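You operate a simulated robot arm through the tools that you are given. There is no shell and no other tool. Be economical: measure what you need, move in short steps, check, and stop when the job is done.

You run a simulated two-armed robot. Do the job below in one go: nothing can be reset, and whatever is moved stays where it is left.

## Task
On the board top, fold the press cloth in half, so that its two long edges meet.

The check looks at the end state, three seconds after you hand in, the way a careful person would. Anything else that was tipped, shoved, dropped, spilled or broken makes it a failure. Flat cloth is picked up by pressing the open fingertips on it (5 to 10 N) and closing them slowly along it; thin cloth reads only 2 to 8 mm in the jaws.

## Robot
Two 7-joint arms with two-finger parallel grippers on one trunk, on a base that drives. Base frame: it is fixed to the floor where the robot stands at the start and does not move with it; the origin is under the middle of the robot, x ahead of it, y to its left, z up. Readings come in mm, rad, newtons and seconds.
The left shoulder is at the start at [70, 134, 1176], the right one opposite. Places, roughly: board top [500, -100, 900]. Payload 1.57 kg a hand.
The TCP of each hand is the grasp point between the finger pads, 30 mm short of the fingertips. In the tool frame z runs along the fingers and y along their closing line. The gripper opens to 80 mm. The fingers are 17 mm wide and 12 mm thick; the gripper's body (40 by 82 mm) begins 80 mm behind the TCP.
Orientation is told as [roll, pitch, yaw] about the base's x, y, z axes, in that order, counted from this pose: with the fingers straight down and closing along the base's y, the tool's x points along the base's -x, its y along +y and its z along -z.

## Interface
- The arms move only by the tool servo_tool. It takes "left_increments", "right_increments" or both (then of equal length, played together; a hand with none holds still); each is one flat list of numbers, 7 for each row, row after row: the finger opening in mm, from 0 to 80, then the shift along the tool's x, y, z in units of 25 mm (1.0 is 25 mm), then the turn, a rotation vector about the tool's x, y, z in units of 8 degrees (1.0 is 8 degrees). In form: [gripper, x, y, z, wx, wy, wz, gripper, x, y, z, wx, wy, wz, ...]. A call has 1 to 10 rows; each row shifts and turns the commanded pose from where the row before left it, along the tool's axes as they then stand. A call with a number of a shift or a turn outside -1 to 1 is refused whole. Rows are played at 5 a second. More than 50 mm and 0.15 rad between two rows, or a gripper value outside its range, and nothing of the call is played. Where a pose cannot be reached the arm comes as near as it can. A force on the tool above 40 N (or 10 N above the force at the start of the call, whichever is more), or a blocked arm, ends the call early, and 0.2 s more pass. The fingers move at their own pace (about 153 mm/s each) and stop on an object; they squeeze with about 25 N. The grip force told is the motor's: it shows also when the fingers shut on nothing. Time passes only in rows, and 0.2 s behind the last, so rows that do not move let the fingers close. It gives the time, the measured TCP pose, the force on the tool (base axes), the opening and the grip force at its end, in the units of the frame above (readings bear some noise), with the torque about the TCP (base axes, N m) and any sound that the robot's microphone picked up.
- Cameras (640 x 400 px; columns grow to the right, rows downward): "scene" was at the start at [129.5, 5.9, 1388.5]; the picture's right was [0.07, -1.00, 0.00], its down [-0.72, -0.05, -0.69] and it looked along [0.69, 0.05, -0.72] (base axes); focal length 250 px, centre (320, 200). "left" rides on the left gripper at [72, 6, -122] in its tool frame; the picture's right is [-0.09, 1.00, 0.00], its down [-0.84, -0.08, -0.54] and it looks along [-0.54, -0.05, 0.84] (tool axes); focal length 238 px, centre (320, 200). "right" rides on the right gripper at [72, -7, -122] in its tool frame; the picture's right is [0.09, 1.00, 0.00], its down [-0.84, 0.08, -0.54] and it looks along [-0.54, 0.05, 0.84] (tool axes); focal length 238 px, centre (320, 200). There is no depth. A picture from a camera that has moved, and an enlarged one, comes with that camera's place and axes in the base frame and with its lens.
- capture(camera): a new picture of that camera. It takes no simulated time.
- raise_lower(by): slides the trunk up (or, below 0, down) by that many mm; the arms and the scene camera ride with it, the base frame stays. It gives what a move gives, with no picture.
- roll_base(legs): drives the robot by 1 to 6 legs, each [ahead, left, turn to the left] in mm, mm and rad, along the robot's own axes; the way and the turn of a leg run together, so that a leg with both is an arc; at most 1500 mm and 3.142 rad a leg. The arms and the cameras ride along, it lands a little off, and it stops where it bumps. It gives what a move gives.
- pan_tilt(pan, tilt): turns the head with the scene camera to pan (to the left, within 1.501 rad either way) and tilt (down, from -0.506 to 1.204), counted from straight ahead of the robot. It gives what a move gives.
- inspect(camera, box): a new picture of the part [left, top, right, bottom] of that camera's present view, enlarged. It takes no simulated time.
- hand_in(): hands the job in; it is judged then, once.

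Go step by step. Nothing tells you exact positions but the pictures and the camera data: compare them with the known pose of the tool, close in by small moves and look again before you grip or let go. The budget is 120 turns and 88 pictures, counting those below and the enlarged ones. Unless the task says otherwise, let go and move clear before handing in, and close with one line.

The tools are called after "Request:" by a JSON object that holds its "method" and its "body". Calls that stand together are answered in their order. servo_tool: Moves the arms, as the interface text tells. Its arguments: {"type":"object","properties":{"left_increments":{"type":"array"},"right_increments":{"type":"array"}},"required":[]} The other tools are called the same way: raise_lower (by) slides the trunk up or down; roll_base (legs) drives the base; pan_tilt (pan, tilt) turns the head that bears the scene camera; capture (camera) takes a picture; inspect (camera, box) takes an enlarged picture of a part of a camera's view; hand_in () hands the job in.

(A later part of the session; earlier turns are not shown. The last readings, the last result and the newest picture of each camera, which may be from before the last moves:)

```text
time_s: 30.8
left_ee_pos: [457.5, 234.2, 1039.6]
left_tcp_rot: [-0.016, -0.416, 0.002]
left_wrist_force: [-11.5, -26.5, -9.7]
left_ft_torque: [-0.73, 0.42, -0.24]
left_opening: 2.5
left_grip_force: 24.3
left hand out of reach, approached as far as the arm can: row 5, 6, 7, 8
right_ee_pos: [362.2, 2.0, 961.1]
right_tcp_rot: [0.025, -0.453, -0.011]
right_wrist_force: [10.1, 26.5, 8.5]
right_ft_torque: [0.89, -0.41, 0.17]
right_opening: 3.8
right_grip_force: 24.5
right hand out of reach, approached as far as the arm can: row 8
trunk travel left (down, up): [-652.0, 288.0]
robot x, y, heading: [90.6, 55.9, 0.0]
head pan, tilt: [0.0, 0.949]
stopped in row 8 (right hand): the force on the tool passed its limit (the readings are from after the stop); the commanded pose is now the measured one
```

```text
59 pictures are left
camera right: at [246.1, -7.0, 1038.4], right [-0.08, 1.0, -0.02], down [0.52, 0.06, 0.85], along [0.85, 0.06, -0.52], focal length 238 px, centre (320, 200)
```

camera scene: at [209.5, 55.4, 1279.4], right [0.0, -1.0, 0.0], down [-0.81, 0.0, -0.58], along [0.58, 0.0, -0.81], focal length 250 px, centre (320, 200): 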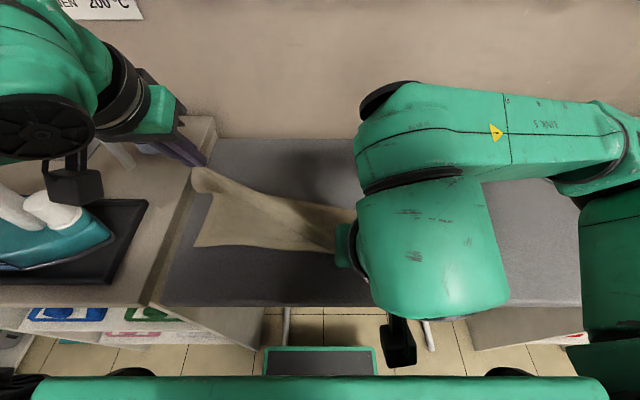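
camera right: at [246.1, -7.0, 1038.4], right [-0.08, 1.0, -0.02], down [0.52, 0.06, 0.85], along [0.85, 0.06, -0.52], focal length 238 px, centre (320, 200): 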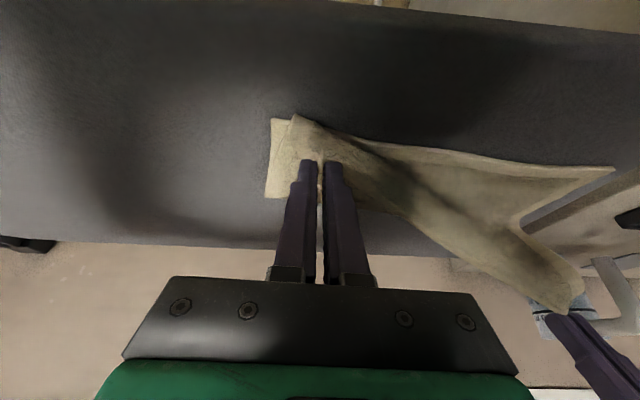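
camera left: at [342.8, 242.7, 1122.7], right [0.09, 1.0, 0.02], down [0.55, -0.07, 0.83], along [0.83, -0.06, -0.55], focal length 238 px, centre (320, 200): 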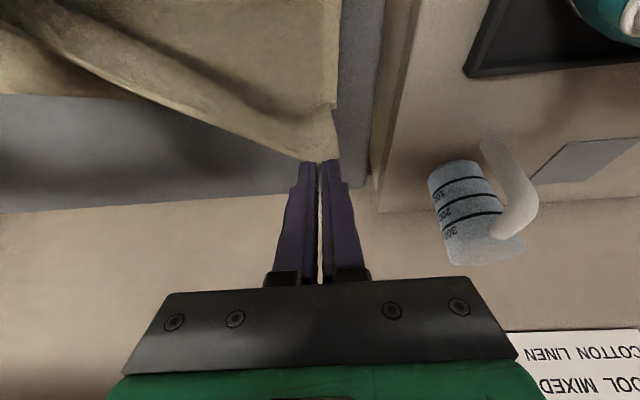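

The left arm could not follow the tilt near the body and the cloth is now under tension. I undo the tilts and ease the hands together before retrying upright.

Request:
{"method": "servo_tool", "body": {"left_increments": [0, 0, -0.2, 0, 0, 1, 0, 0, 0, -0.2, 0, 0, 1, 0, 0, 0, 0, 0, 0, 1, 0, 0, 0, 0, 0, 0, 0, 0], "right_increments": [0, -0.4, 0.2, 0.2, 0, 1, 0, 0, -0.4, 0.2, 0.2, 0, 1, 0, 0, -0.4, 0, 0.1, 0, 1, 0, 0, 0, 0, 0, 0, 0, 0]}}

```text
time_s: 31.8
left_ee_pos: [460.2, 226.5, 1042.6]
left_tcp_rot: [-0.007, 0.001, -0.004]
left_wrist_force: [-0.8, -4.0, -2.3]
left_ft_torque: [-0.14, 0.0, 0.02]
left_opening: 2.1
left_grip_force: 23.5
right_ee_pos: [395.2, 8.6, 956.6]
right_tcp_rot: [0.012, -0.024, 0.0]
right_wrist_force: [1.1, 3.7, 1.8]
right_ft_torque: [0.11, -0.03, 0.01]
right_opening: 3.0
right_grip_force: 24.3
trunk travel left (down, up): [-652.0, 288.0]
robot x, y, heading: [92.4, 55.5, -0.0]
head pan, tilt: [0.0, 0.949]
```

Request:
{"method": "servo_tool", "body": {"left_increments": [0, 0.53, 0, 0.76, 0, 0, 0, 0, 0.53, 0, 0.76, 0, 0, 0, 0, 0.53, 0, 0.76, 0, 0, 0]}}

Request:
{"method": "capture", "body": {"camera": "left"}}

Request:
{"method": "capture", "body": {"camera": "right"}}

Request:
{"method": "capture", "body": {"camera": "scene"}}

```text
time_s: 32.6
left_ee_pos: [421.6, 227.3, 983.7]
left_tcp_rot: [-0.008, 0.001, -0.004]
left_wrist_force: [-0.1, -0.2, 0.0]
left_ft_torque: [0.01, 0.0, 0.0]
left_opening: 2.1
left_grip_force: 23.6
right_ee_pos: [394.6, 7.7, 957.4]
right_tcp_rot: [0.013, -0.026, -0.001]
right_wrist_force: [-0.2, 0.4, 0.2]
right_ft_torque: [-0.01, 0.01, -0.03]
right_opening: 3.0
right_grip_force: 23.9
trunk travel left (down, up): [-652.0, 288.0]
robot x, y, heading: [89.6, 57.3, -0.0]
head pan, tilt: [0.0, 0.949]
```

```text
58 pictures are left
camera left: at [349.8, 234.3, 1106.4], right [0.09, 1.0, -0.01], down [0.84, -0.08, 0.54], along [0.54, -0.06, -0.84], focal length 238 px, centre (320, 200)
```

left: 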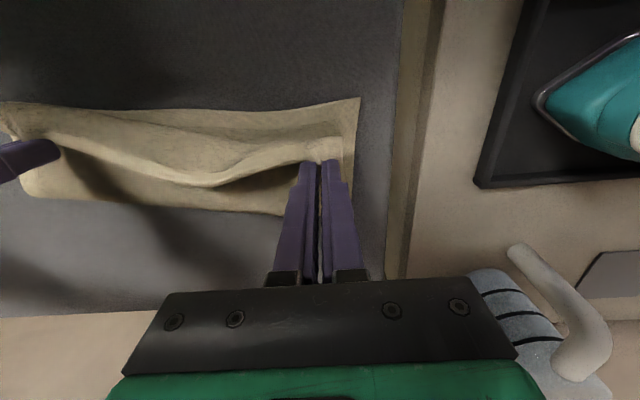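

```text
57 pictures are left
camera right: at [322.2, 0.2, 1075.8], right [-0.09, 1.0, 0.01], down [0.82, 0.07, 0.56], along [0.56, 0.06, -0.83], focal length 238 px, centre (320, 200)
```

right: 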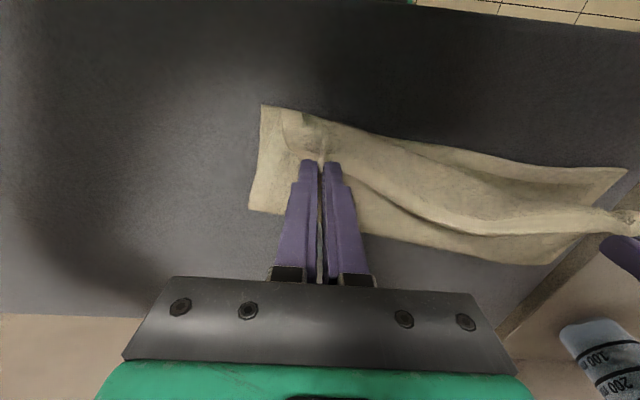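

```text
56 pictures are left
camera scene: at [211.2, 54.6, 1279.3], right [0.0, -1.0, 0.0], down [-0.81, 0.0, -0.58], along [0.58, 0.0, -0.81], focal length 250 px, centre (320, 200)
```

scene: 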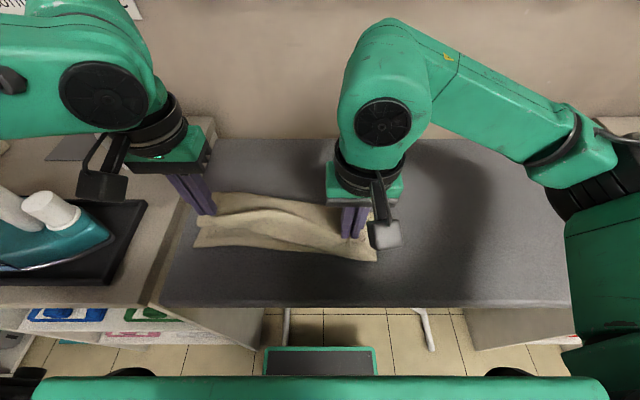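

Both corners are still held, and the bottom layer is unmoved: NL (387,260), NR (364,−34). I carry both hands upright to the near edge and lower them close.

Request:
{"method": "servo_tool", "body": {"left_increments": [0, 0.55, 0.01, 0.4, 0, 0, 0, 0, 0.55, 0.01, 0.6, 0, 0, 0, 0, 0.55, 0.01, 0.6, 0, 0, 0, 0, 0, 0, 0, 0, 0, 0], "right_increments": [0, 0.51, -0.09, 0, 0, 0, 0, 0, 0.51, -0.09, 0.2, 0, 0, 0, 0, 0.51, -0.09, 0.36, 0, 0, 0, 0, 0, 0, 0, 0, 0, 0]}}

Request:
{"method": "capture", "body": {"camera": "left"}}

Request:
{"method": "capture", "body": {"camera": "right"}}

Request:
{"method": "capture", "body": {"camera": "scene"}}

```text
time_s: 33.6
left_ee_pos: [398.8, 226.1, 965.9]
left_tcp_rot: [-0.007, 0.0, 0.0]
left_wrist_force: [0.7, -0.6, -0.4]
left_ft_torque: [0.02, 0.03, -0.01]
left_opening: 2.2
left_grip_force: 23.4
left hand out of reach, approached as far as the arm can: row 2, 3
right_ee_pos: [355.9, 0.6, 938.6]
right_tcp_rot: [0.014, -0.027, -0.002]
right_wrist_force: [0.2, 0.7, 0.3]
right_ft_torque: [0.05, -0.01, 0.02]
right_opening: 3.2
right_grip_force: 24.2
trunk travel left (down, up): [-652.0, 288.0]
robot x, y, heading: [91.5, 54.9, -0.002]
head pan, tilt: [0.0, 0.949]
```

```text
55 pictures are left
camera left: at [327.5, 234.4, 1088.8], right [0.09, 1.0, -0.01], down [0.84, -0.08, 0.54], along [0.54, -0.06, -0.84], focal length 238 px, centre (320, 200)
```

left: 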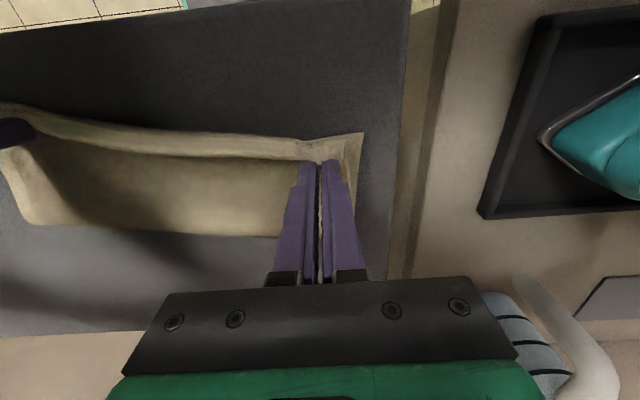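

```text
54 pictures are left
camera right: at [283.4, -7.2, 1058.6], right [-0.09, 1.0, 0.01], down [0.82, 0.07, 0.56], along [0.56, 0.06, -0.83], focal length 238 px, centre (320, 200)
```

right: 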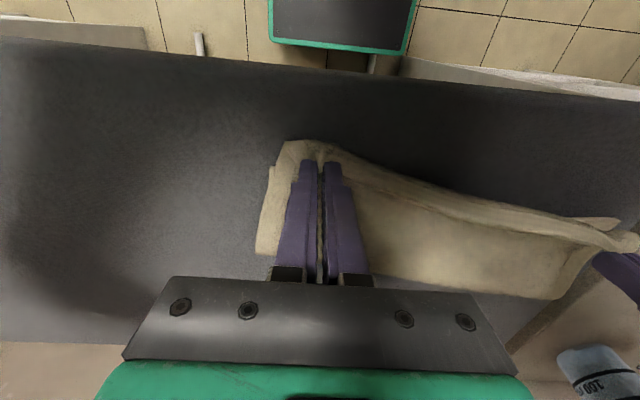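

```text
53 pictures are left
camera scene: at [210.9, 54.4, 1279.3], right [0.0, -1.0, 0.0], down [-0.81, 0.0, -0.58], along [0.58, 0.0, -0.81], focal length 250 px, centre (320, 200)
```

scene: 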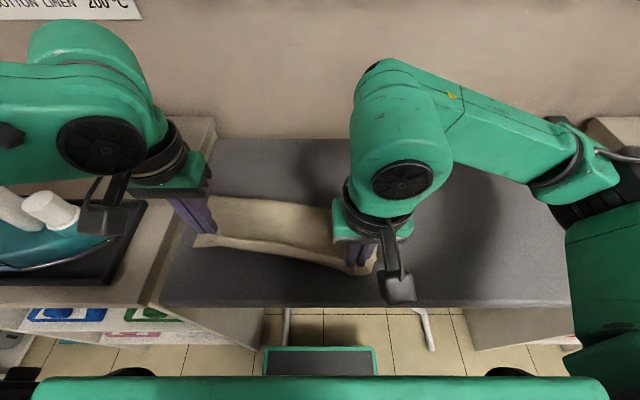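

The fold is nearly there, but the left hand again meets its near limit 18 mm short. I shift both hands forward, roll the base back 45 mm to make room, then continue.

Request:
{"method": "servo_tool", "body": {"left_increments": [0, -0.5, 0, 0, 0, 0, 0, 0, -0.5, 0, 0, 0, 0, 0], "right_increments": [0, -0.9, 0, -0.4, 0, 0, 0, 0, -0.9, 0, -0.4, 0, 0, 0]}}

Request:
{"method": "roll_base", "body": {"legs": [[-45, 0, 0]]}}

Request:
{"method": "servo_tool", "body": {"left_increments": [0, 0, 0, 0.4, 0, 0, 0, 0, 0, 0, 0.4, 0, 0, 0, 0, 0, 0, 0, 0, 0, 0]}}

```text
time_s: 34.2
left_ee_pos: [424.9, 226.6, 967.4]
left_tcp_rot: [-0.008, 0.002, -0.004]
left_wrist_force: [0.0, 0.1, 0.3]
left_ft_torque: [-0.01, 0.02, 0.01]
left_opening: 2.0
left_grip_force: 23.4
right_ee_pos: [405.7, 2.3, 964.0]
right_tcp_rot: [0.015, -0.024, 0.002]
right_wrist_force: [0.1, -0.1, -0.5]
right_ft_torque: [0.01, -0.01, 0.0]
right_opening: 3.2
right_grip_force: 23.9
trunk travel left (down, up): [-652.0, 288.0]
robot x, y, heading: [89.2, 54.4, 0.002]
head pan, tilt: [0.0, 0.949]
```

```text
time_s: 35.1
left_ee_pos: [381.4, 227.5, 966.0]
left_tcp_rot: [-0.007, 0.0, -0.002]
left_wrist_force: [0.5, 0.8, 0.5]
left_ft_torque: [0.0, 0.0, 0.01]
left_opening: 2.1
left_grip_force: 23.5
right_ee_pos: [364.0, 1.0, 962.5]
right_tcp_rot: [0.015, -0.022, 0.001]
right_wrist_force: [0.5, -0.1, 0.6]
right_ft_torque: [-0.01, -0.02, 0.05]
right_opening: 3.1
right_grip_force: 24.6
trunk travel left (down, up): [-652.0, 288.0]
robot x, y, heading: [44.3, 56.1, -0.001]
head pan, tilt: [0.0, 0.949]
```

```text
time_s: 35.9
left_ee_pos: [378.8, 227.1, 947.1]
left_tcp_rot: [-0.008, -0.001, -0.003]
left_wrist_force: [0.4, 0.5, 0.3]
left_ft_torque: [0.03, 0.01, -0.02]
left_opening: 1.9
left_grip_force: 23.9
right_ee_pos: [360.5, 0.0, 964.0]
right_tcp_rot: [0.014, -0.027, 0.0]
right_wrist_force: [0.4, 0.0, 0.3]
right_ft_torque: [-0.02, -0.01, 0.02]
right_opening: 3.2
right_grip_force: 24.4
trunk travel left (down, up): [-652.0, 288.0]
robot x, y, heading: [44.2, 57.0, 0.0]
head pan, tilt: [0.0, 0.949]
```

Request:
{"method": "servo_tool", "body": {"left_increments": [0, 0, 0, 0.1, 0, 0, 0, 0, 0, 0, 0.13, 0, 0, 0, 0, 0, 0, 0.13, 0, 0, 0, 0, 0, 0, 0, 0, 0, 0], "right_increments": [0, 0.1, 0, 0.4, 0, 0, 0, 0, 0, 0, 0.4, 0, 0, 0, 0, 0, 0, 0.25, 0, 0, 0, 0, 0, 0, 0, 0, 0, 0]}}

Request:
{"method": "capture", "body": {"camera": "left"}}

Request:
{"method": "capture", "body": {"camera": "right"}}

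Request:
{"method": "inspect", "body": {"camera": "scene", "box": [160, 150, 420, 312]}}

```text
time_s: 36.9
left_ee_pos: [379.1, 227.8, 937.3]
left_tcp_rot: [-0.007, -0.002, -0.003]
left_wrist_force: [-0.7, -0.9, 0.8]
left_ft_torque: [-0.02, -0.01, -0.01]
left_opening: 2.1
left_grip_force: 23.7
right_ee_pos: [358.0, 1.7, 937.0]
right_tcp_rot: [0.013, -0.025, 0.001]
right_wrist_force: [-1.2, 1.0, 3.6]
right_ft_torque: [0.03, -0.01, 0.02]
right_opening: 3.4
right_grip_force: 23.8
trunk travel left (down, up): [-652.0, 288.0]
robot x, y, heading: [43.4, 54.1, -0.002]
head pan, tilt: [0.0, 0.949]
```

```text
52 pictures are left
camera left: at [307.8, 235.2, 1060.4], right [0.09, 1.0, -0.01], down [0.84, -0.08, 0.54], along [0.54, -0.06, -0.84], focal length 238 px, centre (320, 200)
```

left: 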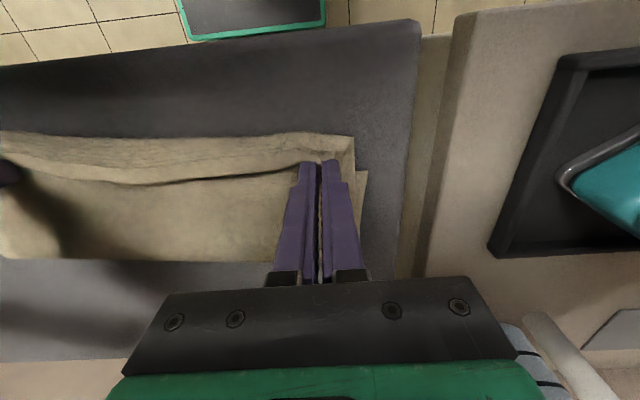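

```text
51 pictures are left
camera right: at [284.7, -7.0, 1056.0], right [-0.09, 1.0, 0.01], down [0.82, 0.07, 0.56], along [0.56, 0.06, -0.83], focal length 238 px, centre (320, 200)
```

right: 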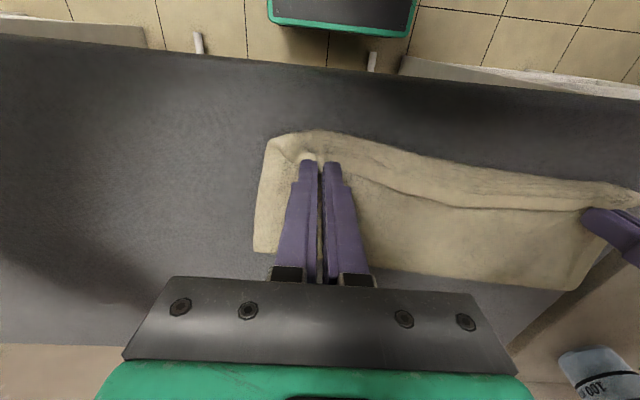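

```text
2.46 times, centred on (290, 231) of scene
camera zoom: at [165.8, 54.3, 1279.4], right [0.0, -1.0, 0.0], down [-0.81, 0.0, -0.58], along [0.58, 0.0, -0.81], focal length 615 px, centre (394, 124)
```

zoom: 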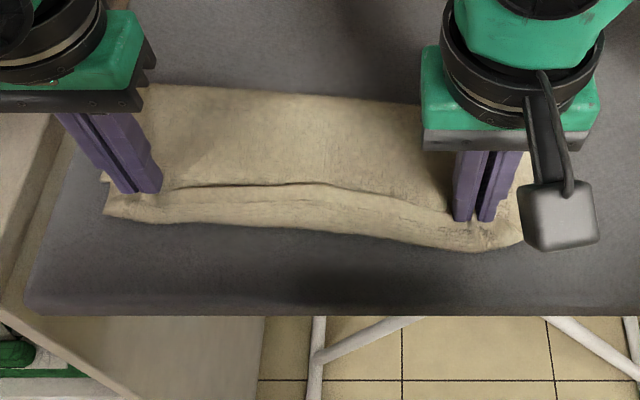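

The bottom layer is still in place, but slack has curled a roughly 25 mm loop of the top layer past the hands. I go back up and forward to unroll it, then come down on a taut arc.

Request:
{"method": "servo_tool", "body": {"left_increments": [0, -0.773, 0, -0.76, 0, 0, 0, 0, -0.773, 0, -0.76, 0, 0, 0, 0, -0.773, 0, -0.76, 0, 0, 0, 0, -0.9, 0, -0.8, 0, 0, 0, 0, -0.9, 0, -0.8, 0, 0, 0, 0, 0, 0, 0, 0, 0, 0], "right_increments": [0, -0.773, 0, -0.76, 0, 0, 0, 0, -0.773, 0, -0.76, 0, 0, 0, 0, -0.773, 0, -0.76, 0, 0, 0, 0, -0.9, 0, -0.8, 0, 0, 0, 0, -0.9, 0, -0.8, 0, 0, 0, 0, 0, 0, 0, 0, 0, 0]}}

Request:
{"method": "capture", "body": {"camera": "scene"}}

Request:
{"method": "capture", "body": {"camera": "right"}}

```text
time_s: 38.3
left_ee_pos: [482.7, 228.3, 1035.0]
left_tcp_rot: [-0.005, 0.001, -0.002]
left_wrist_force: [0.1, -0.7, 0.0]
left_ft_torque: [0.02, -0.03, -0.02]
left_opening: 2.1
left_grip_force: 23.8
right_ee_pos: [458.0, 3.3, 1037.7]
right_tcp_rot: [0.013, -0.025, -0.001]
right_wrist_force: [0.1, 0.5, -0.4]
right_ft_torque: [0.01, 0.0, 0.02]
right_opening: 2.8
right_grip_force: 24.2
trunk travel left (down, up): [-652.0, 288.0]
robot x, y, heading: [46.2, 53.7, 0.002]
head pan, tilt: [0.0, 0.949]
```

```text
49 pictures are left
camera scene: at [166.0, 54.3, 1279.3], right [0.0, -1.0, 0.0], down [-0.81, 0.0, -0.58], along [0.58, 0.0, -0.81], focal length 250 px, centre (320, 200)
```

scene: 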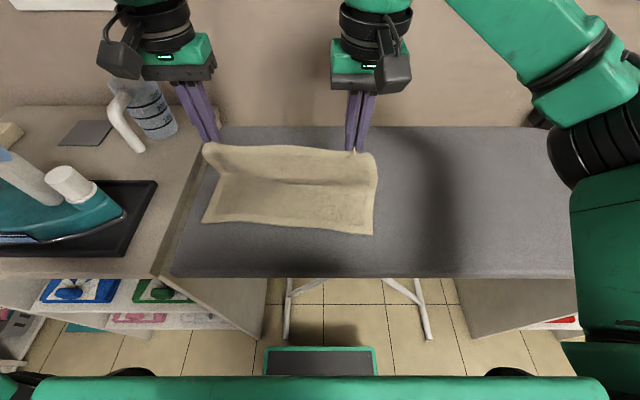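

```text
48 pictures are left
camera right: at [384.9, -5.5, 1157.5], right [-0.09, 1.0, 0.01], down [0.82, 0.07, 0.56], along [0.56, 0.06, -0.83], focal length 238 px, centre (320, 200)
```

right: 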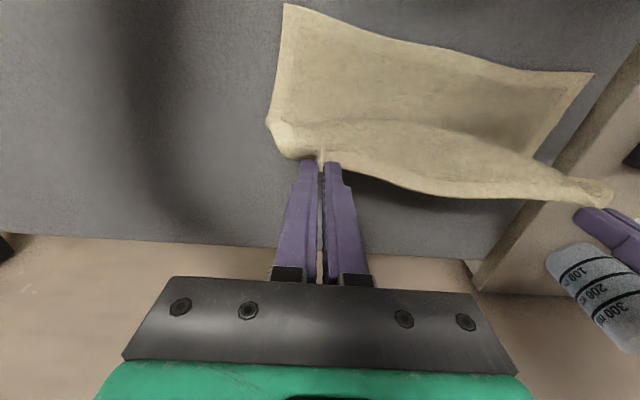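

Request:
{"method": "servo_tool", "body": {"left_increments": [0, 0.84, 0, 0.29, 0, 0, 0, 0, 0.84, 0, 0.29, 0, 0, 0, 0, 0.84, 0, 0.29, 0, 0, 0, 0, 0.68, 0, 0.92, 0, 0, 0, 0, 0.35, 0, 0.68, 0, 0, 0, 0, 0, 0, 0, 0, 0, 0], "right_increments": [0, 0.84, 0, 0.29, 0, 0, 0, 0, 0.84, 0, 0.29, 0, 0, 0, 0, 0.84, 0, 0.29, 0, 0, 0, 0, 0.68, 0, 0.92, 0, 0, 0, 0, 0.35, 0, 0.68, 0, 0, 0, 0, 0, 0, 0, 0, 0, 0]}}

Request:
{"method": "inspect", "body": {"camera": "scene", "box": [160, 120, 420, 282]}}

Request:
{"method": "capture", "body": {"camera": "right"}}

Request:
{"method": "capture", "body": {"camera": "left"}}

```text
time_s: 39.7
left_ee_pos: [391.0, 227.4, 972.0]
left_tcp_rot: [-0.007, 0.0, 0.0]
left_wrist_force: [0.2, -0.9, -0.7]
left_ft_torque: [-0.01, 0.02, -0.01]
left_opening: 2.2
left_grip_force: 24.1
right_ee_pos: [371.5, 1.3, 973.9]
right_tcp_rot: [0.015, -0.025, 0.001]
right_wrist_force: [0.4, 0.8, 0.3]
right_ft_torque: [0.0, 0.0, -0.02]
right_opening: 3.1
right_grip_force: 23.8
trunk travel left (down, up): [-652.0, 288.0]
robot x, y, heading: [44.5, 55.1, 0.001]
head pan, tilt: [0.0, 0.949]
```

```text
2.46 times, centred on (290, 201) of scene
camera zoom: at [166.4, 54.3, 1279.3], right [0.0, -1.0, 0.0], down [-0.81, 0.0, -0.58], along [0.58, 0.0, -0.81], focal length 615 px, centre (394, 198)
```

zoom: 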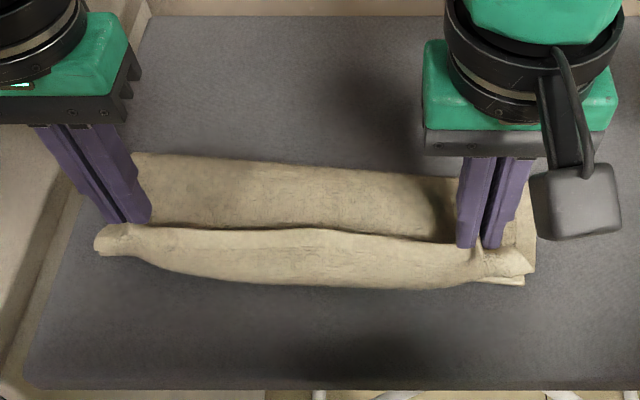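

```text
46 pictures are left
camera right: at [298.8, -6.9, 1093.4], right [-0.09, 1.0, 0.01], down [0.82, 0.07, 0.56], along [0.56, 0.06, -0.83], focal length 238 px, centre (320, 200)
```

right: 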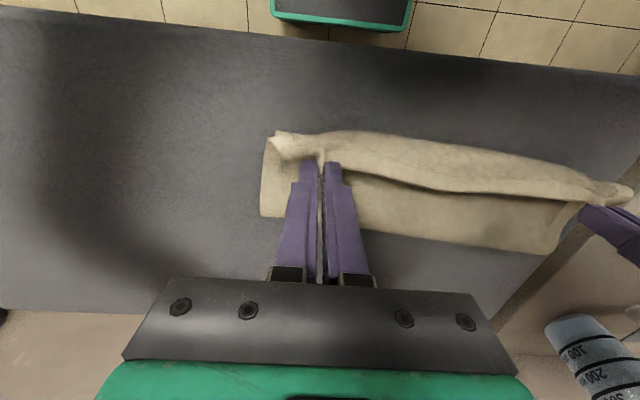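

```text
45 pictures are left
camera left: at [321.4, 235.0, 1094.5], right [0.09, 1.0, -0.01], down [0.84, -0.07, 0.54], along [0.54, -0.06, -0.84], focal length 238 px, centre (320, 200)
```

left: 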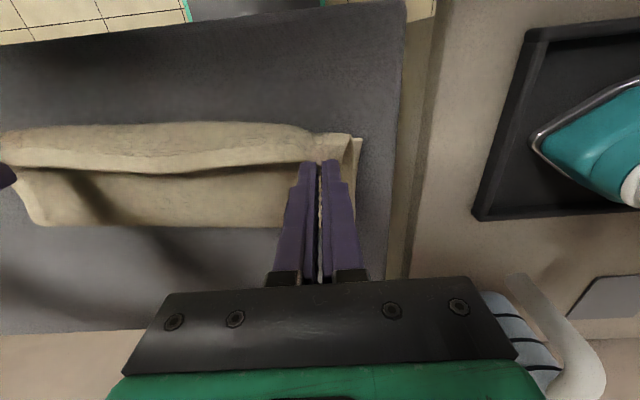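

The clamped hem still forces a hanging loop. I go back up, then stop with the flap leaning towards me at about 50°, so that I can let it fall over by itself.

Request:
{"method": "servo_tool", "body": {"left_increments": [0, -0.35, 0, -0.68, 0, 0, 0, 0, -0.68, 0, -0.92, 0, 0, 0, 0, -0.84, 0, -0.29, 0, 0, 0, 0, -0.84, 0, -0.29, 0, 0, 0, 0, -0.84, 0, -0.29, 0, 0, 0, 0, 0, 0, 0, 0, 0, 0, 0, 0.84, 0, 0.2, 0, 0, 0, 0, 0.84, 0, 0.2, 0, 0, 0, 0, 0.5, 0, 0.15, 0, 0, 0, 0, 0, 0, 0, 0, 0, 0], "right_increments": [0, -0.35, 0, -0.68, 0, 0, 0, 0, -0.68, 0, -0.92, 0, 0, 0, 0, -0.84, 0, -0.29, 0, 0, 0, 0, -0.84, 0, -0.29, 0, 0, 0, 0, -0.84, 0, -0.29, 0, 0, 0, 0, 0, 0, 0, 0, 0, 0, 0, 0.84, 0, 0.2, 0, 0, 0, 0, 0.84, 0, 0.2, 0, 0, 0, 0, 0.5, 0, 0.15, 0, 0, 0, 0, 0, 0, 0, 0, 0, 0]}}

Request:
{"method": "inspect", "body": {"camera": "scene", "box": [160, 120, 420, 282]}}

Request:
{"method": "capture", "body": {"camera": "right"}}

```text
time_s: 41.9
left_ee_pos: [428.1, 229.7, 1022.9]
left_tcp_rot: [-0.007, 0.0, -0.001]
left_wrist_force: [0.6, -0.4, -0.8]
left_ft_torque: [-0.01, -0.01, 0.01]
left_opening: 2.0
left_grip_force: 23.6
right_ee_pos: [406.9, 1.3, 1023.4]
right_tcp_rot: [0.015, -0.025, 0.001]
right_wrist_force: [0.8, 0.0, -0.5]
right_ft_torque: [0.03, 0.02, -0.01]
right_opening: 3.1
right_grip_force: 24.2
trunk travel left (down, up): [-652.0, 288.0]
robot x, y, heading: [47.7, 50.1, 0.002]
head pan, tilt: [0.0, 0.949]
```

```text
2.46 times, centred on (290, 201) of scene
camera zoom: at [166.7, 54.2, 1279.2], right [0.0, -1.0, 0.0], down [-0.81, 0.0, -0.58], along [0.58, 0.0, -0.81], focal length 615 px, centre (394, 198)
```

zoom: 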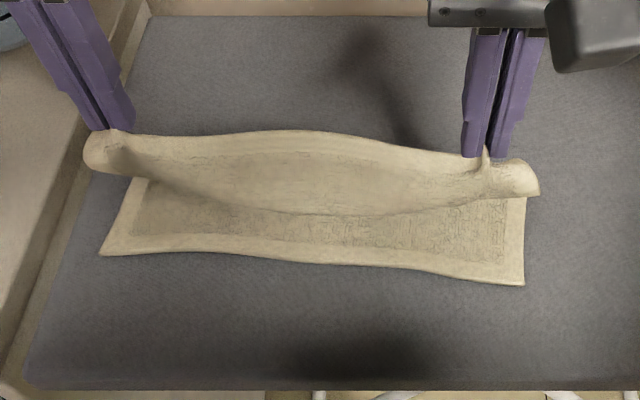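

```text
43 pictures are left
camera right: at [332.9, -8.0, 1141.5], right [-0.09, 1.0, 0.01], down [0.82, 0.07, 0.56], along [0.56, 0.06, -0.83], focal length 238 px, centre (320, 200)
```

right: 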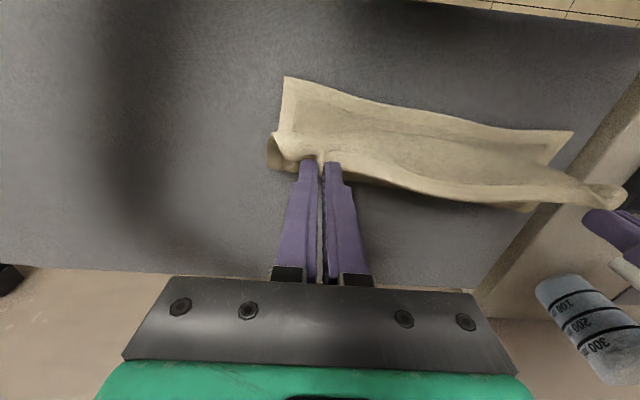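

The flap leans towards me over the bottom layer. I lean it a little more and let go.

Request:
{"method": "servo_tool", "body": {"left_increments": [0, 0.6, 0, 0.4, 0, 0, 0, 0, 0, 0, 0, 0, 0, 0, 30, 0, 0, 0, 0, 0, 0, 30, 0, 0, 0, 0, 0, 0, 30, 0, 0, 0, 0, 0, 0, 30, 0, 0, 0, 0, 0, 0], "right_increments": [0, 0.6, 0, 0.4, 0, 0, 0, 0, 0, 0, 0, 0, 0, 0, 30, 0, 0, 0, 0, 0, 0, 30, 0, 0, 0, 0, 0, 0, 30, 0, 0, 0, 0, 0, 0, 30, 0, 0, 0, 0, 0, 0]}}

Request:
{"method": "inspect", "body": {"camera": "scene", "box": [160, 120, 420, 282]}}

Request:
{"method": "capture", "body": {"camera": "right"}}

Request:
{"method": "capture", "body": {"camera": "left"}}

```text
time_s: 43.3
left_ee_pos: [412.6, 227.7, 1012.2]
left_tcp_rot: [-0.007, 0.001, -0.002]
left_wrist_force: [0.3, -0.1, -0.8]
left_ft_torque: [0.01, 0.01, -0.01]
left_opening: 30.3
left_grip_force: 0.0
right_ee_pos: [390.7, 0.0, 1012.7]
right_tcp_rot: [0.015, -0.026, -0.001]
right_wrist_force: [0.0, -1.0, -0.2]
right_ft_torque: [0.01, 0.01, -0.01]
right_opening: 29.9
right_grip_force: 0.1
trunk travel left (down, up): [-652.0, 288.0]
robot x, y, heading: [45.6, 55.0, -0.004]
head pan, tilt: [0.0, 0.949]
```

```text
2.46 times, centred on (290, 201) of scene
camera zoom: at [166.3, 54.2, 1279.3], right [0.0, -1.0, 0.0], down [-0.81, 0.0, -0.58], along [0.58, 0.0, -0.81], focal length 615 px, centre (394, 198)
```

zoom: 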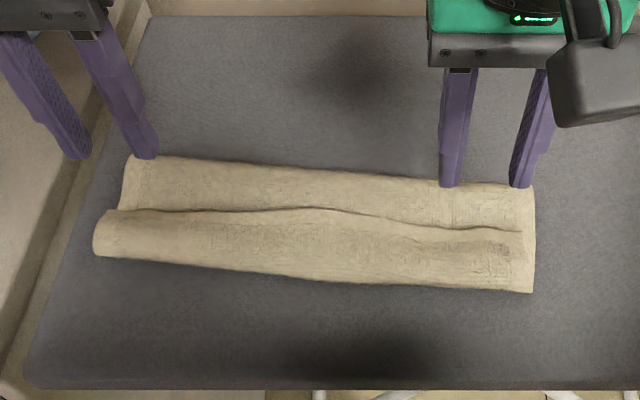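

```text
41 pictures are left
camera right: at [317.4, -8.1, 1132.0], right [-0.09, 1.0, 0.01], down [0.82, 0.07, 0.56], along [0.56, 0.06, -0.83], focal length 238 px, centre (320, 200)
```

right: 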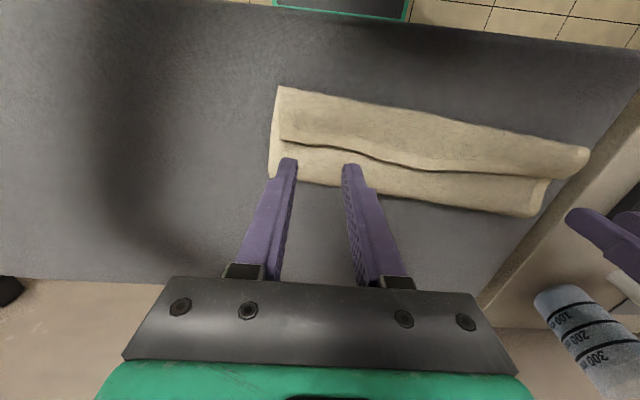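

```text
40 pictures are left
camera left: at [341.5, 235.4, 1135.7], right [0.09, 1.0, -0.01], down [0.84, -0.07, 0.54], along [0.54, -0.06, -0.84], focal length 238 px, centre (320, 200)
```

left: 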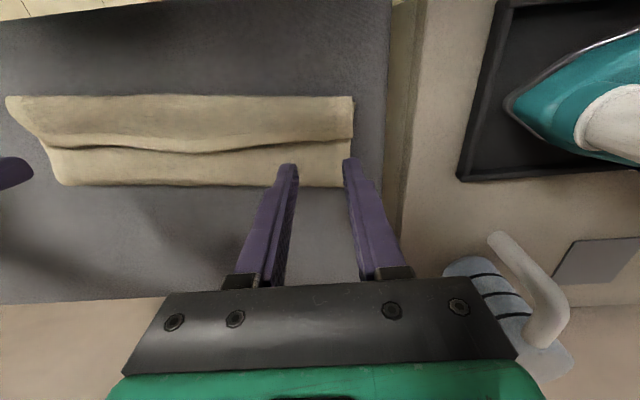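

The flap fell with its hem curled back, so the free edge now lies on top near x 410–420. A pinch closing along x at that edge would let the cloth leave the jaws downward, so I turn both hands by 90° in yaw.

Request:
{"method": "servo_tool", "body": {"left_increments": [30, 0, 0, 0, 0, 0, 1, 30, 0, 0, 0, 0, 0, 1, 30, 0, 0, 0, 0, 0, 1, 30, 0, 0, 0, 0, 0, 1, 30, 0, 0, 0, 0, 0, 1, 30, 0, 0, 0, 0, 0, 1, 30, 0, 0, 0, 0, 0, 1, 30, 0, 0, 0, 0, 0, 1, 30, 0, 0, 0, 0, 0, 1, 30, 0, 0, 0, 0, 0, 1], "right_increments": [30, 0, 0, 0, 0, 0, -1, 30, 0, 0, 0, 0, 0, -1, 30, 0, 0, 0, 0, 0, -1, 30, 0, 0, 0, 0, 0, -1, 30, 0, 0, 0, 0, 0, -1, 30, 0, 0, 0, 0, 0, -1, 30, 0, 0, 0, 0, 0, -1, 30, 0, 0, 0, 0, 0, -1, 30, 0, 0, 0, 0, 0, -1, 30, 0, 0, 0, 0, 0, -1]}}

```text
time_s: 45.5
left_ee_pos: [411.8, 227.9, 1010.6]
left_tcp_rot: [-0.002, -0.009, -1.402]
left_wrist_force: [0.1, 0.7, 0.2]
left_ft_torque: [-0.01, -0.03, -0.02]
left_opening: 29.8
left_grip_force: 0.2
right_ee_pos: [332.4, 23.8, 1008.7]
right_tcp_rot: [-0.024, -0.017, 1.397]
right_wrist_force: [-0.3, 0.9, 0.7]
right_ft_torque: [-0.02, -0.02, -0.03]
right_opening: 30.1
right_grip_force: 0.0
right hand out of reach, approached as far as the arm can: row 9, 10
trunk travel left (down, up): [-652.0, 288.0]
robot x, y, heading: [43.5, 53.9, 0.003]
head pan, tilt: [0.0, 0.949]
```

Request:
{"method": "servo_tool", "body": {"left_increments": [20, 0, 0, 0, 0, 0, 0.6, 20, 0, 0, 0, 0, 0, 0.6, 20, 0, 0, 0, 0, 0, 0, 20, 0, 0, 0, 0, 0, 0], "right_increments": [20, 0.275, -0.76, 0, 0, 0, 0, 20, 0.275, -0.76, 0, 0, 0, 0, 20, 0.275, -0.76, 0, 0, 0, 0, 20, 0.275, -0.76, 0, 0, 0, 0]}}

Request:
{"method": "capture", "body": {"camera": "left"}}

Request:
{"method": "capture", "body": {"camera": "right"}}

Request:
{"method": "capture", "body": {"camera": "scene"}}

```text
time_s: 46.5
left_ee_pos: [411.3, 227.8, 1012.1]
left_tcp_rot: [0.0, -0.006, -1.564]
left_wrist_force: [-0.5, 0.1, 0.4]
left_ft_torque: [-0.04, 0.0, 0.0]
left_opening: 20.1
left_grip_force: 0.0
right_ee_pos: [329.8, 16.0, 1004.7]
right_tcp_rot: [-0.026, -0.017, 1.394]
right_wrist_force: [-0.5, -0.1, -0.3]
right_ft_torque: [-0.01, -0.02, 0.02]
right_opening: 20.1
right_grip_force: 0.1
right hand out of reach, approached as far as the arm can: row 1, 2, 3, 4
trunk travel left (down, up): [-652.0, 288.0]
robot x, y, heading: [44.1, 49.4, 0.001]
head pan, tilt: [0.0, 0.949]
```

```text
39 pictures are left
camera left: at [419.6, 300.4, 1133.6], right [1.0, -0.09, 0.0], down [-0.07, -0.83, 0.55], along [-0.05, -0.55, -0.84], focal length 238 px, centre (320, 200)
```

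left: 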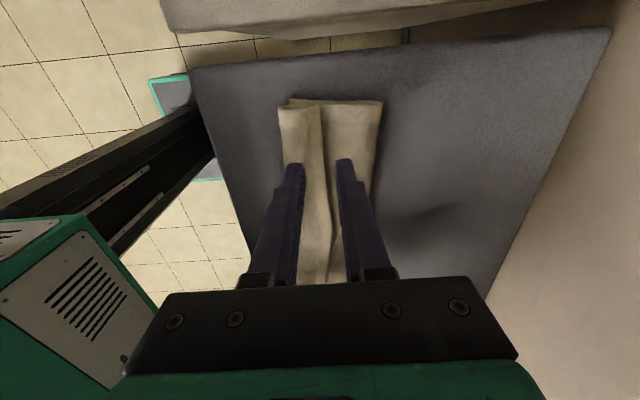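

```text
38 pictures are left
camera right: at [322.0, -56.9, 1125.2], right [-1.0, 0.08, -0.03], down [0.06, 0.83, 0.56], along [0.07, 0.55, -0.83], focal length 238 px, centre (320, 200)
```

right: 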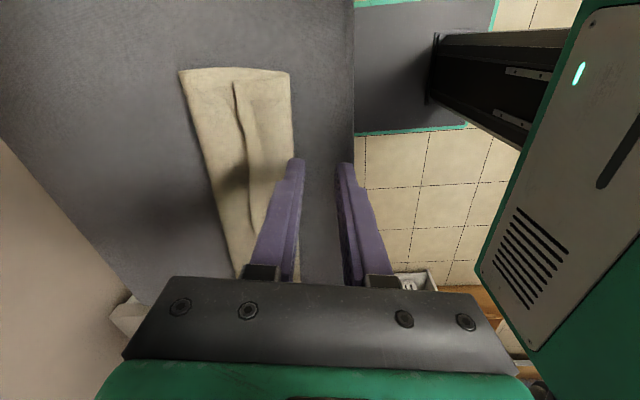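

```text
37 pictures are left
camera scene: at [166.3, 54.1, 1279.3], right [0.0, -1.0, 0.0], down [-0.81, 0.0, -0.58], along [0.58, 0.0, -0.81], focal length 250 px, centre (320, 200)
```

scene: 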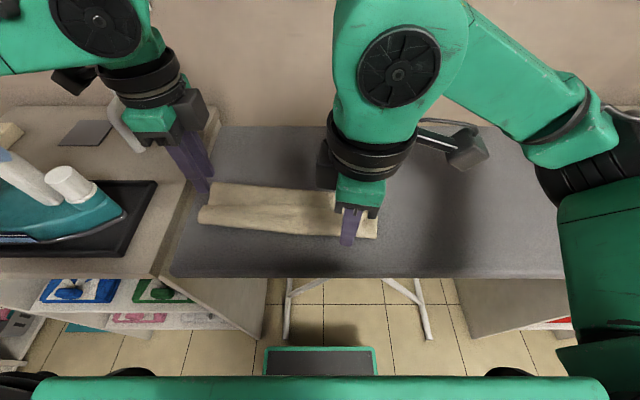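

The right wrist runs into its joint limit that way, so I turn it the other way round.

Request:
{"method": "servo_tool", "body": {"right_increments": [20, 0, 0, 0, 0, 0, 1, 20, 0, 0, 0, 0, 0, 1, 20, 0, 0, 0, 0, 0, 1, 20, 0, 0, 0, 0, 0, 1, 20, 0, 0, 0, 0, 0, 1, 20, 0, 0, 0, 0, 0, 1, 20, 0, 0, 0, 0, 0, 1, 20, 0, 0, 0, 0, 0, 1, 20, 0, 0, 0, 0, 0, 1, 20, 0, 0, 0, 0, 0, 1]}}

Request:
{"method": "servo_tool", "body": {"right_increments": [20, 0, 0, 0, 0, 0, 1, 20, 0, 0, 0, 0, 0, 1, 20, 0, 0, 0, 0, 0, 1, 20, 0, 0, 0, 0, 0, 1, 20, 0, 0, 0, 0, 0, 1, 20, 0, 0, 0, 0, 0, 1, 20, 0, 0, 0, 0, 0, 1, 20, 0, 0, 0, 0, 0, 1, 20, 0, 0, 0, 0, 0, 1, 20, 0, 0, 0, 0, 0, 1]}}

```text
time_s: 48.7
left_ee_pos: [413.5, 228.0, 1011.6]
left_tcp_rot: [-0.001, -0.008, -1.566]
left_wrist_force: [0.4, 1.0, 0.5]
left_ft_torque: [0.0, -0.02, 0.02]
left_opening: 20.2
left_grip_force: 0.0
right_ee_pos: [329.6, 16.7, 1005.0]
right_tcp_rot: [0.013, -0.024, -0.003]
right_wrist_force: [-0.1, 0.5, -0.2]
right_ft_torque: [-0.03, 0.0, 0.01]
right_opening: 19.9
right_grip_force: 0.1
trunk travel left (down, up): [-652.0, 288.0]
robot x, y, heading: [42.6, 54.8, 0.003]
head pan, tilt: [0.0, 0.949]
```

```text
time_s: 50.9
left_ee_pos: [413.9, 227.6, 1010.9]
left_tcp_rot: [0.0, -0.005, -1.565]
left_wrist_force: [-0.4, -0.4, 0.8]
left_ft_torque: [-0.02, -0.01, 0.01]
left_opening: 20.0
left_grip_force: 0.1
right_ee_pos: [329.3, 16.4, 1007.3]
right_tcp_rot: [0.028, 0.009, -1.399]
right_wrist_force: [0.2, -0.1, 1.0]
right_ft_torque: [0.0, 0.05, -0.01]
right_opening: 20.0
right_grip_force: 0.0
trunk travel left (down, up): [-652.0, 288.0]
robot x, y, heading: [41.9, 55.2, -0.001]
head pan, tilt: [0.0, 0.949]
```

Request:
{"method": "servo_tool", "body": {"left_increments": [20, 0.3, 0, 0.5, 0, 0, 0.5, 20, 0, 0, 0.5, 0, 0, 0, 20, 0, 0, 0.5, 0, 0, 0, 20, 0, 0, 0.5, 0, 0, 0, 20, 0, 0, 0, 0, 0, 0], "right_increments": [20, 0, 0, 0, 0, 0, 0.85, 20, 0, 0, 0, 0, 0, 0.85, 20, -0.45, 0.95, 0.6, 0, 0, 0, 20, -0.45, 0.95, 0.6, 0, 0, 0, 20, -0.45, 0.95, 0.6, 0, 0, 0]}}

Request:
{"method": "capture", "body": {"camera": "left"}}

Request:
{"method": "capture", "body": {"camera": "right"}}

```text
time_s: 52.1
left_ee_pos: [415.5, 234.2, 962.5]
left_tcp_rot: [0.0, -0.007, -1.635]
left_wrist_force: [0.2, -0.4, -0.2]
left_ft_torque: [0.01, -0.05, 0.01]
left_opening: 20.0
left_grip_force: 0.0
right_ee_pos: [399.3, -22.3, 964.9]
right_tcp_rot: [0.024, 0.016, -1.631]
right_wrist_force: [0.6, 0.0, 0.5]
right_ft_torque: [0.0, 0.02, 0.0]
right_opening: 20.2
right_grip_force: 0.1
trunk travel left (down, up): [-652.0, 288.0]
robot x, y, heading: [44.6, 56.2, 0.004]
head pan, tilt: [0.0, 0.949]
```

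```text
36 pictures are left
camera left: at [427.2, 307.0, 1084.1], right [0.99, -0.16, 0.0], down [-0.13, -0.83, 0.55], along [-0.08, -0.54, -0.84], focal length 238 px, centre (320, 200)
```

left: 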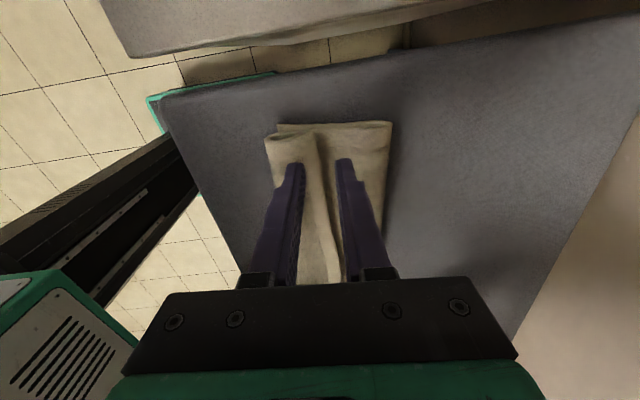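

```text
35 pictures are left
camera right: at [395.7, 48.2, 1085.9], right [1.0, 0.03, 0.03], down [0.01, -0.85, 0.53], along [0.04, -0.53, -0.85], focal length 238 px, centre (320, 200)
```

right: 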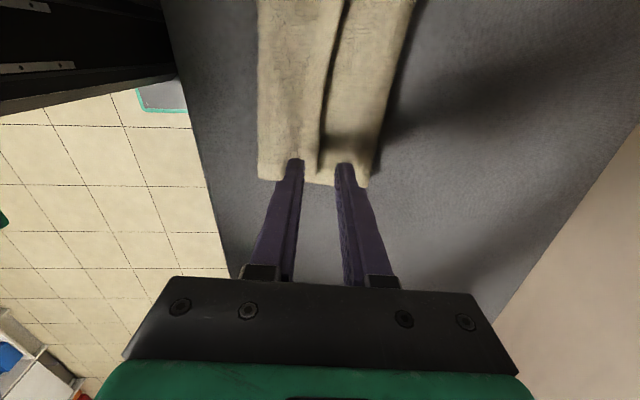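

The fingers straddle the free edge well on both sides. I tilt both hands 16° so the near finger is lower and presses only the strip, not the layer beneath.

Request:
{"method": "servo_tool", "body": {"left_increments": [20, 0, -0.17, 0, -1, 0, 0, 20, 0, -0.17, 0, -1, 0, 0, 20, 0, 0, 0, 0, 0, 0], "right_increments": [20, 0, -0.17, 0, -1, 0, 0, 20, 0, -0.17, 0, -1, 0, 0, 20, 0, 0, 0, 0, 0, 0]}}

Request:
{"method": "inspect", "body": {"camera": "left", "box": [220, 90, 460, 240]}}

Request:
{"method": "inspect", "body": {"camera": "right", "box": [200, 90, 440, 240]}}

```text
time_s: 52.9
left_ee_pos: [420.2, 236.2, 967.8]
left_tcp_rot: [0.275, -0.01, -1.635]
left_wrist_force: [0.3, -0.4, 0.5]
left_ft_torque: [-0.01, 0.03, -0.02]
left_opening: 20.1
left_grip_force: 0.0
left hand out of reach, approached as far as the arm can: row 2
right_ee_pos: [392.7, -17.1, 963.5]
right_tcp_rot: [0.304, 0.014, -1.634]
right_wrist_force: [0.5, 1.0, -0.2]
right_ft_torque: [-0.02, 0.0, -0.01]
right_opening: 20.2
right_grip_force: 0.1
trunk travel left (down, up): [-652.0, 288.0]
robot x, y, heading: [42.9, 53.0, -0.005]
head pan, tilt: [0.0, 0.949]
```

```text
2.67 times, centred on (340, 165) of left
camera zoom: at [399.2, 311.5, 1086.3], right [0.95, -0.15, 0.27], down [-0.27, -0.82, 0.51], along [0.14, -0.56, -0.82], focal length 636 px, centre (267, 293)
```

zoom: 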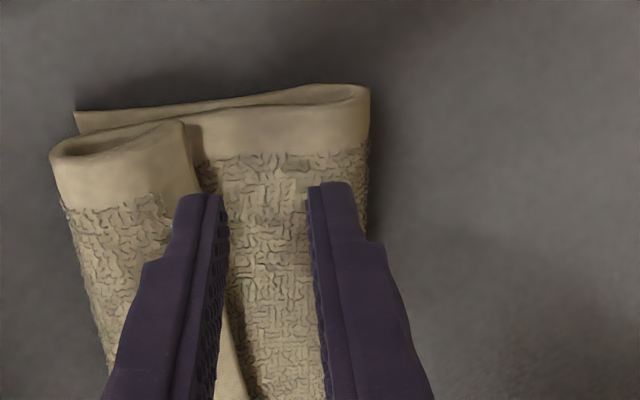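

```text
2.67 times, centred on (320, 165) of right
camera zoom: at [356.1, 54.7, 1077.3], right [0.95, 0.03, 0.3], down [-0.14, -0.84, 0.53], along [0.27, -0.55, -0.79], focal length 636 px, centre (320, 293)
```

zoom: 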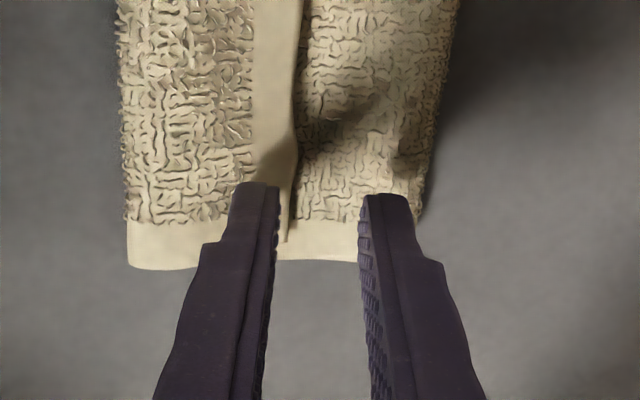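

Request:
{"method": "servo_tool", "body": {"left_increments": [20, 0, 0, -0.8, 0, 0, 0], "right_increments": [20, 0, 0, -0.8, 0, 0, 0]}}

Request:
{"method": "roll_base", "body": {"legs": [[-45, 0, 0]]}}

Request:
{"method": "servo_tool", "body": {"left_increments": [20, 0, 0.6, 0.15, 0, 0, 0, 20, 0, 0.6, 0.15, 0, 0, 0, 20, 0, 0.4, 0.15, 0, 0, 0, 20, 0, 0, 0, 0, 0, 0], "right_increments": [20, 0, 0.6, 0.15, 0, 0, 0, 20, 0, 0.6, 0.15, 0, 0, 0, 20, 0, 0.6, 0.15, 0, 0, 0, 20, 0, 0, 0, 0, 0, 0]}}

Request:
{"method": "inspect", "body": {"camera": "left", "box": [220, 90, 460, 240]}}

Request:
{"method": "inspect", "body": {"camera": "right", "box": [200, 90, 440, 240]}}

```text
time_s: 53.3
left_ee_pos: [411.8, 235.5, 986.7]
left_tcp_rot: [0.283, -0.008, -1.636]
left_wrist_force: [-0.2, 0.0, -0.2]
left_ft_torque: [-0.02, 0.01, -0.01]
left_opening: 20.0
left_grip_force: 0.0
right_ee_pos: [384.8, -21.1, 983.0]
right_tcp_rot: [0.305, 0.014, -1.632]
right_wrist_force: [0.6, 0.1, 0.4]
right_ft_torque: [-0.04, 0.04, 0.0]
right_opening: 19.9
right_grip_force: 0.0
trunk travel left (down, up): [-652.0, 288.0]
robot x, y, heading: [46.5, 52.9, -0.002]
head pan, tilt: [0.0, 0.949]
```

```text
time_s: 54.2
left_ee_pos: [371.6, 235.5, 985.9]
left_tcp_rot: [0.277, -0.007, -1.636]
left_wrist_force: [-0.3, 0.3, -0.1]
left_ft_torque: [0.01, 0.03, 0.0]
left_opening: 19.9
left_grip_force: 0.0
right_ee_pos: [344.1, -21.5, 981.0]
right_tcp_rot: [0.302, 0.017, -1.633]
right_wrist_force: [0.2, -0.2, 0.1]
right_ft_torque: [0.0, 0.01, -0.04]
right_opening: 20.0
right_grip_force: 0.0
trunk travel left (down, up): [-652.0, 288.0]
robot x, y, heading: [-2.8, 54.2, 0.005]
head pan, tilt: [0.0, 0.949]
```

```text
time_s: 55.2
left_ee_pos: [411.0, 232.3, 985.1]
left_tcp_rot: [0.281, -0.007, -1.637]
left_wrist_force: [0.6, 0.5, -0.6]
left_ft_torque: [0.02, 0.0, 0.0]
left_opening: 20.1
left_grip_force: 0.1
right_ee_pos: [388.8, -23.4, 986.2]
right_tcp_rot: [0.305, 0.016, -1.635]
right_wrist_force: [0.0, 0.6, -0.1]
right_ft_torque: [0.0, 0.05, -0.01]
right_opening: 20.0
right_grip_force: 0.1
trunk travel left (down, up): [-652.0, 288.0]
robot x, y, heading: [-1.5, 55.0, 0.002]
head pan, tilt: [0.0, 0.949]
```

```text
2.67 times, centred on (340, 165) of left
camera zoom: at [389.6, 307.0, 1104.7], right [0.95, -0.15, 0.28], down [-0.28, -0.82, 0.51], along [0.15, -0.56, -0.82], focal length 636 px, centre (267, 293)
```

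zoom: 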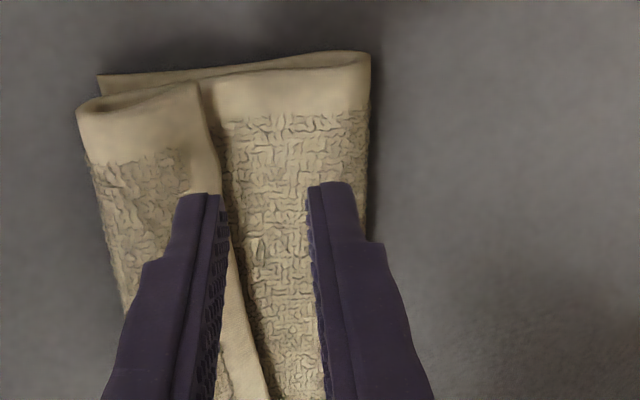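

```text
2.67 times, centred on (320, 165) of right
camera zoom: at [351.9, 49.6, 1100.4], right [0.95, 0.03, 0.3], down [-0.14, -0.84, 0.53], along [0.27, -0.55, -0.8], focal length 636 px, centre (320, 293)
```

zoom: 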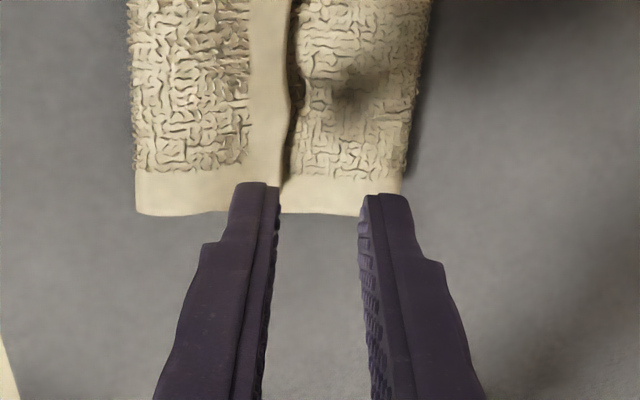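

I line the fingers up with the edge (about x 416 on the left, 402 on the right) and go down step by step.

Request:
{"method": "servo_tool", "body": {"left_increments": [20, 0, -0.31, -0.09, 0, 0, 0, 20, 0, -0.112, 0.384, 0, 0, 0, 20, 0, -0.112, 0.384, 0, 0, 0, 20, 0, -0.112, 0.384, 0, 0, 0], "right_increments": [20, 0, 0, 0, 0, 0, 0, 20, 0, -0.112, 0.384, 0, 0, 0, 20, 0, -0.112, 0.384, 0, 0, 0, 20, 0, -0.112, 0.384, 0, 0, 0]}}

Request:
{"method": "inspect", "body": {"camera": "left", "box": [220, 90, 460, 240]}}

Request:
{"method": "inspect", "body": {"camera": "right", "box": [200, 90, 440, 240]}}

```text
time_s: 56.2
left_ee_pos: [403.0, 234.4, 958.6]
left_tcp_rot: [0.28, -0.007, -1.636]
left_wrist_force: [0.0, 0.2, -0.5]
left_ft_torque: [-0.01, -0.01, -0.02]
left_opening: 19.9
left_grip_force: 0.0
right_ee_pos: [389.4, -22.9, 953.4]
right_tcp_rot: [0.304, 0.015, -1.634]
right_wrist_force: [-0.6, 0.2, -0.1]
right_ft_torque: [0.0, -0.01, 0.01]
right_opening: 20.1
right_grip_force: 0.0
trunk travel left (down, up): [-652.0, 288.0]
robot x, y, heading: [-0.6, 56.9, 0.003]
head pan, tilt: [0.0, 0.949]
```

```text
2.67 times, centred on (340, 165) of left
camera zoom: at [381.4, 308.4, 1078.0], right [0.95, -0.15, 0.28], down [-0.28, -0.82, 0.51], along [0.15, -0.56, -0.82], focal length 636 px, centre (267, 293)
```

zoom: 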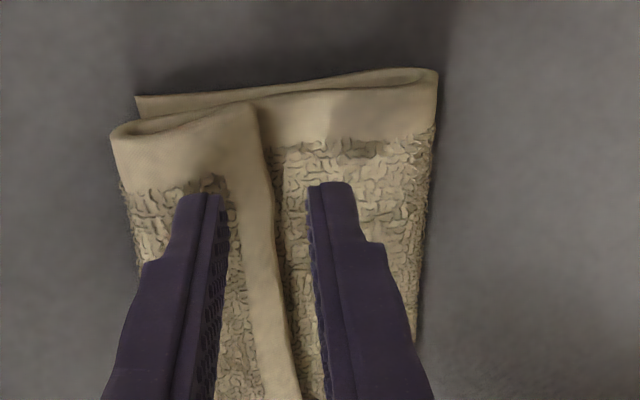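

```text
2.67 times, centred on (320, 165) of right
camera zoom: at [351.7, 49.2, 1069.1], right [0.95, 0.03, 0.3], down [-0.14, -0.84, 0.53], along [0.26, -0.55, -0.8], focal length 636 px, centre (320, 293)
```

zoom: 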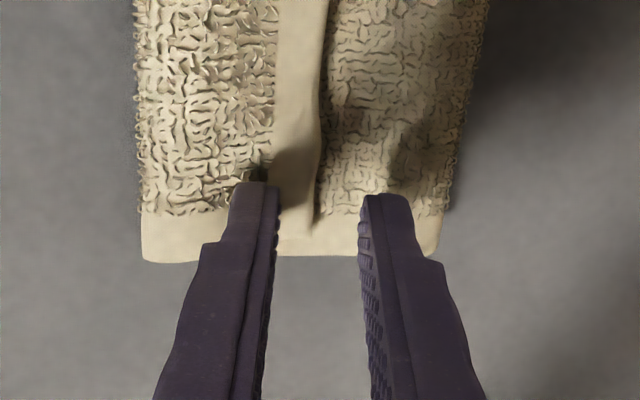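

Request:
{"method": "servo_tool", "body": {"left_increments": [20, 0, 0.16, 0.05, 0, 0, 0, 20, 0, -0.034, 0.115, 0, 0, 0, 20, 0, -0.034, 0.115, 0, 0, 0], "right_increments": [20, 0, 0, 0, 0, 0, 0, 20, 0, -0.022, 0.077, 0, 0, 0, 20, 0, -0.022, 0.077, 0, 0, 0]}}

```text
time_s: 57.0
left_ee_pos: [407.8, 232.9, 951.5]
left_tcp_rot: [0.281, -0.006, -1.635]
left_wrist_force: [-0.7, 0.1, -0.1]
left_ft_torque: [-0.03, 0.0, 0.01]
left_opening: 20.2
left_grip_force: 0.1
right_ee_pos: [388.4, -24.0, 951.5]
right_tcp_rot: [0.304, 0.014, -1.634]
right_wrist_force: [-0.4, 0.1, 0.7]
right_ft_torque: [0.02, -0.02, 0.0]
right_opening: 20.0
right_grip_force: 0.0
trunk travel left (down, up): [-652.0, 288.0]
robot x, y, heading: [-1.9, 54.9, -0.002]
head pan, tilt: [0.0, 0.949]
```

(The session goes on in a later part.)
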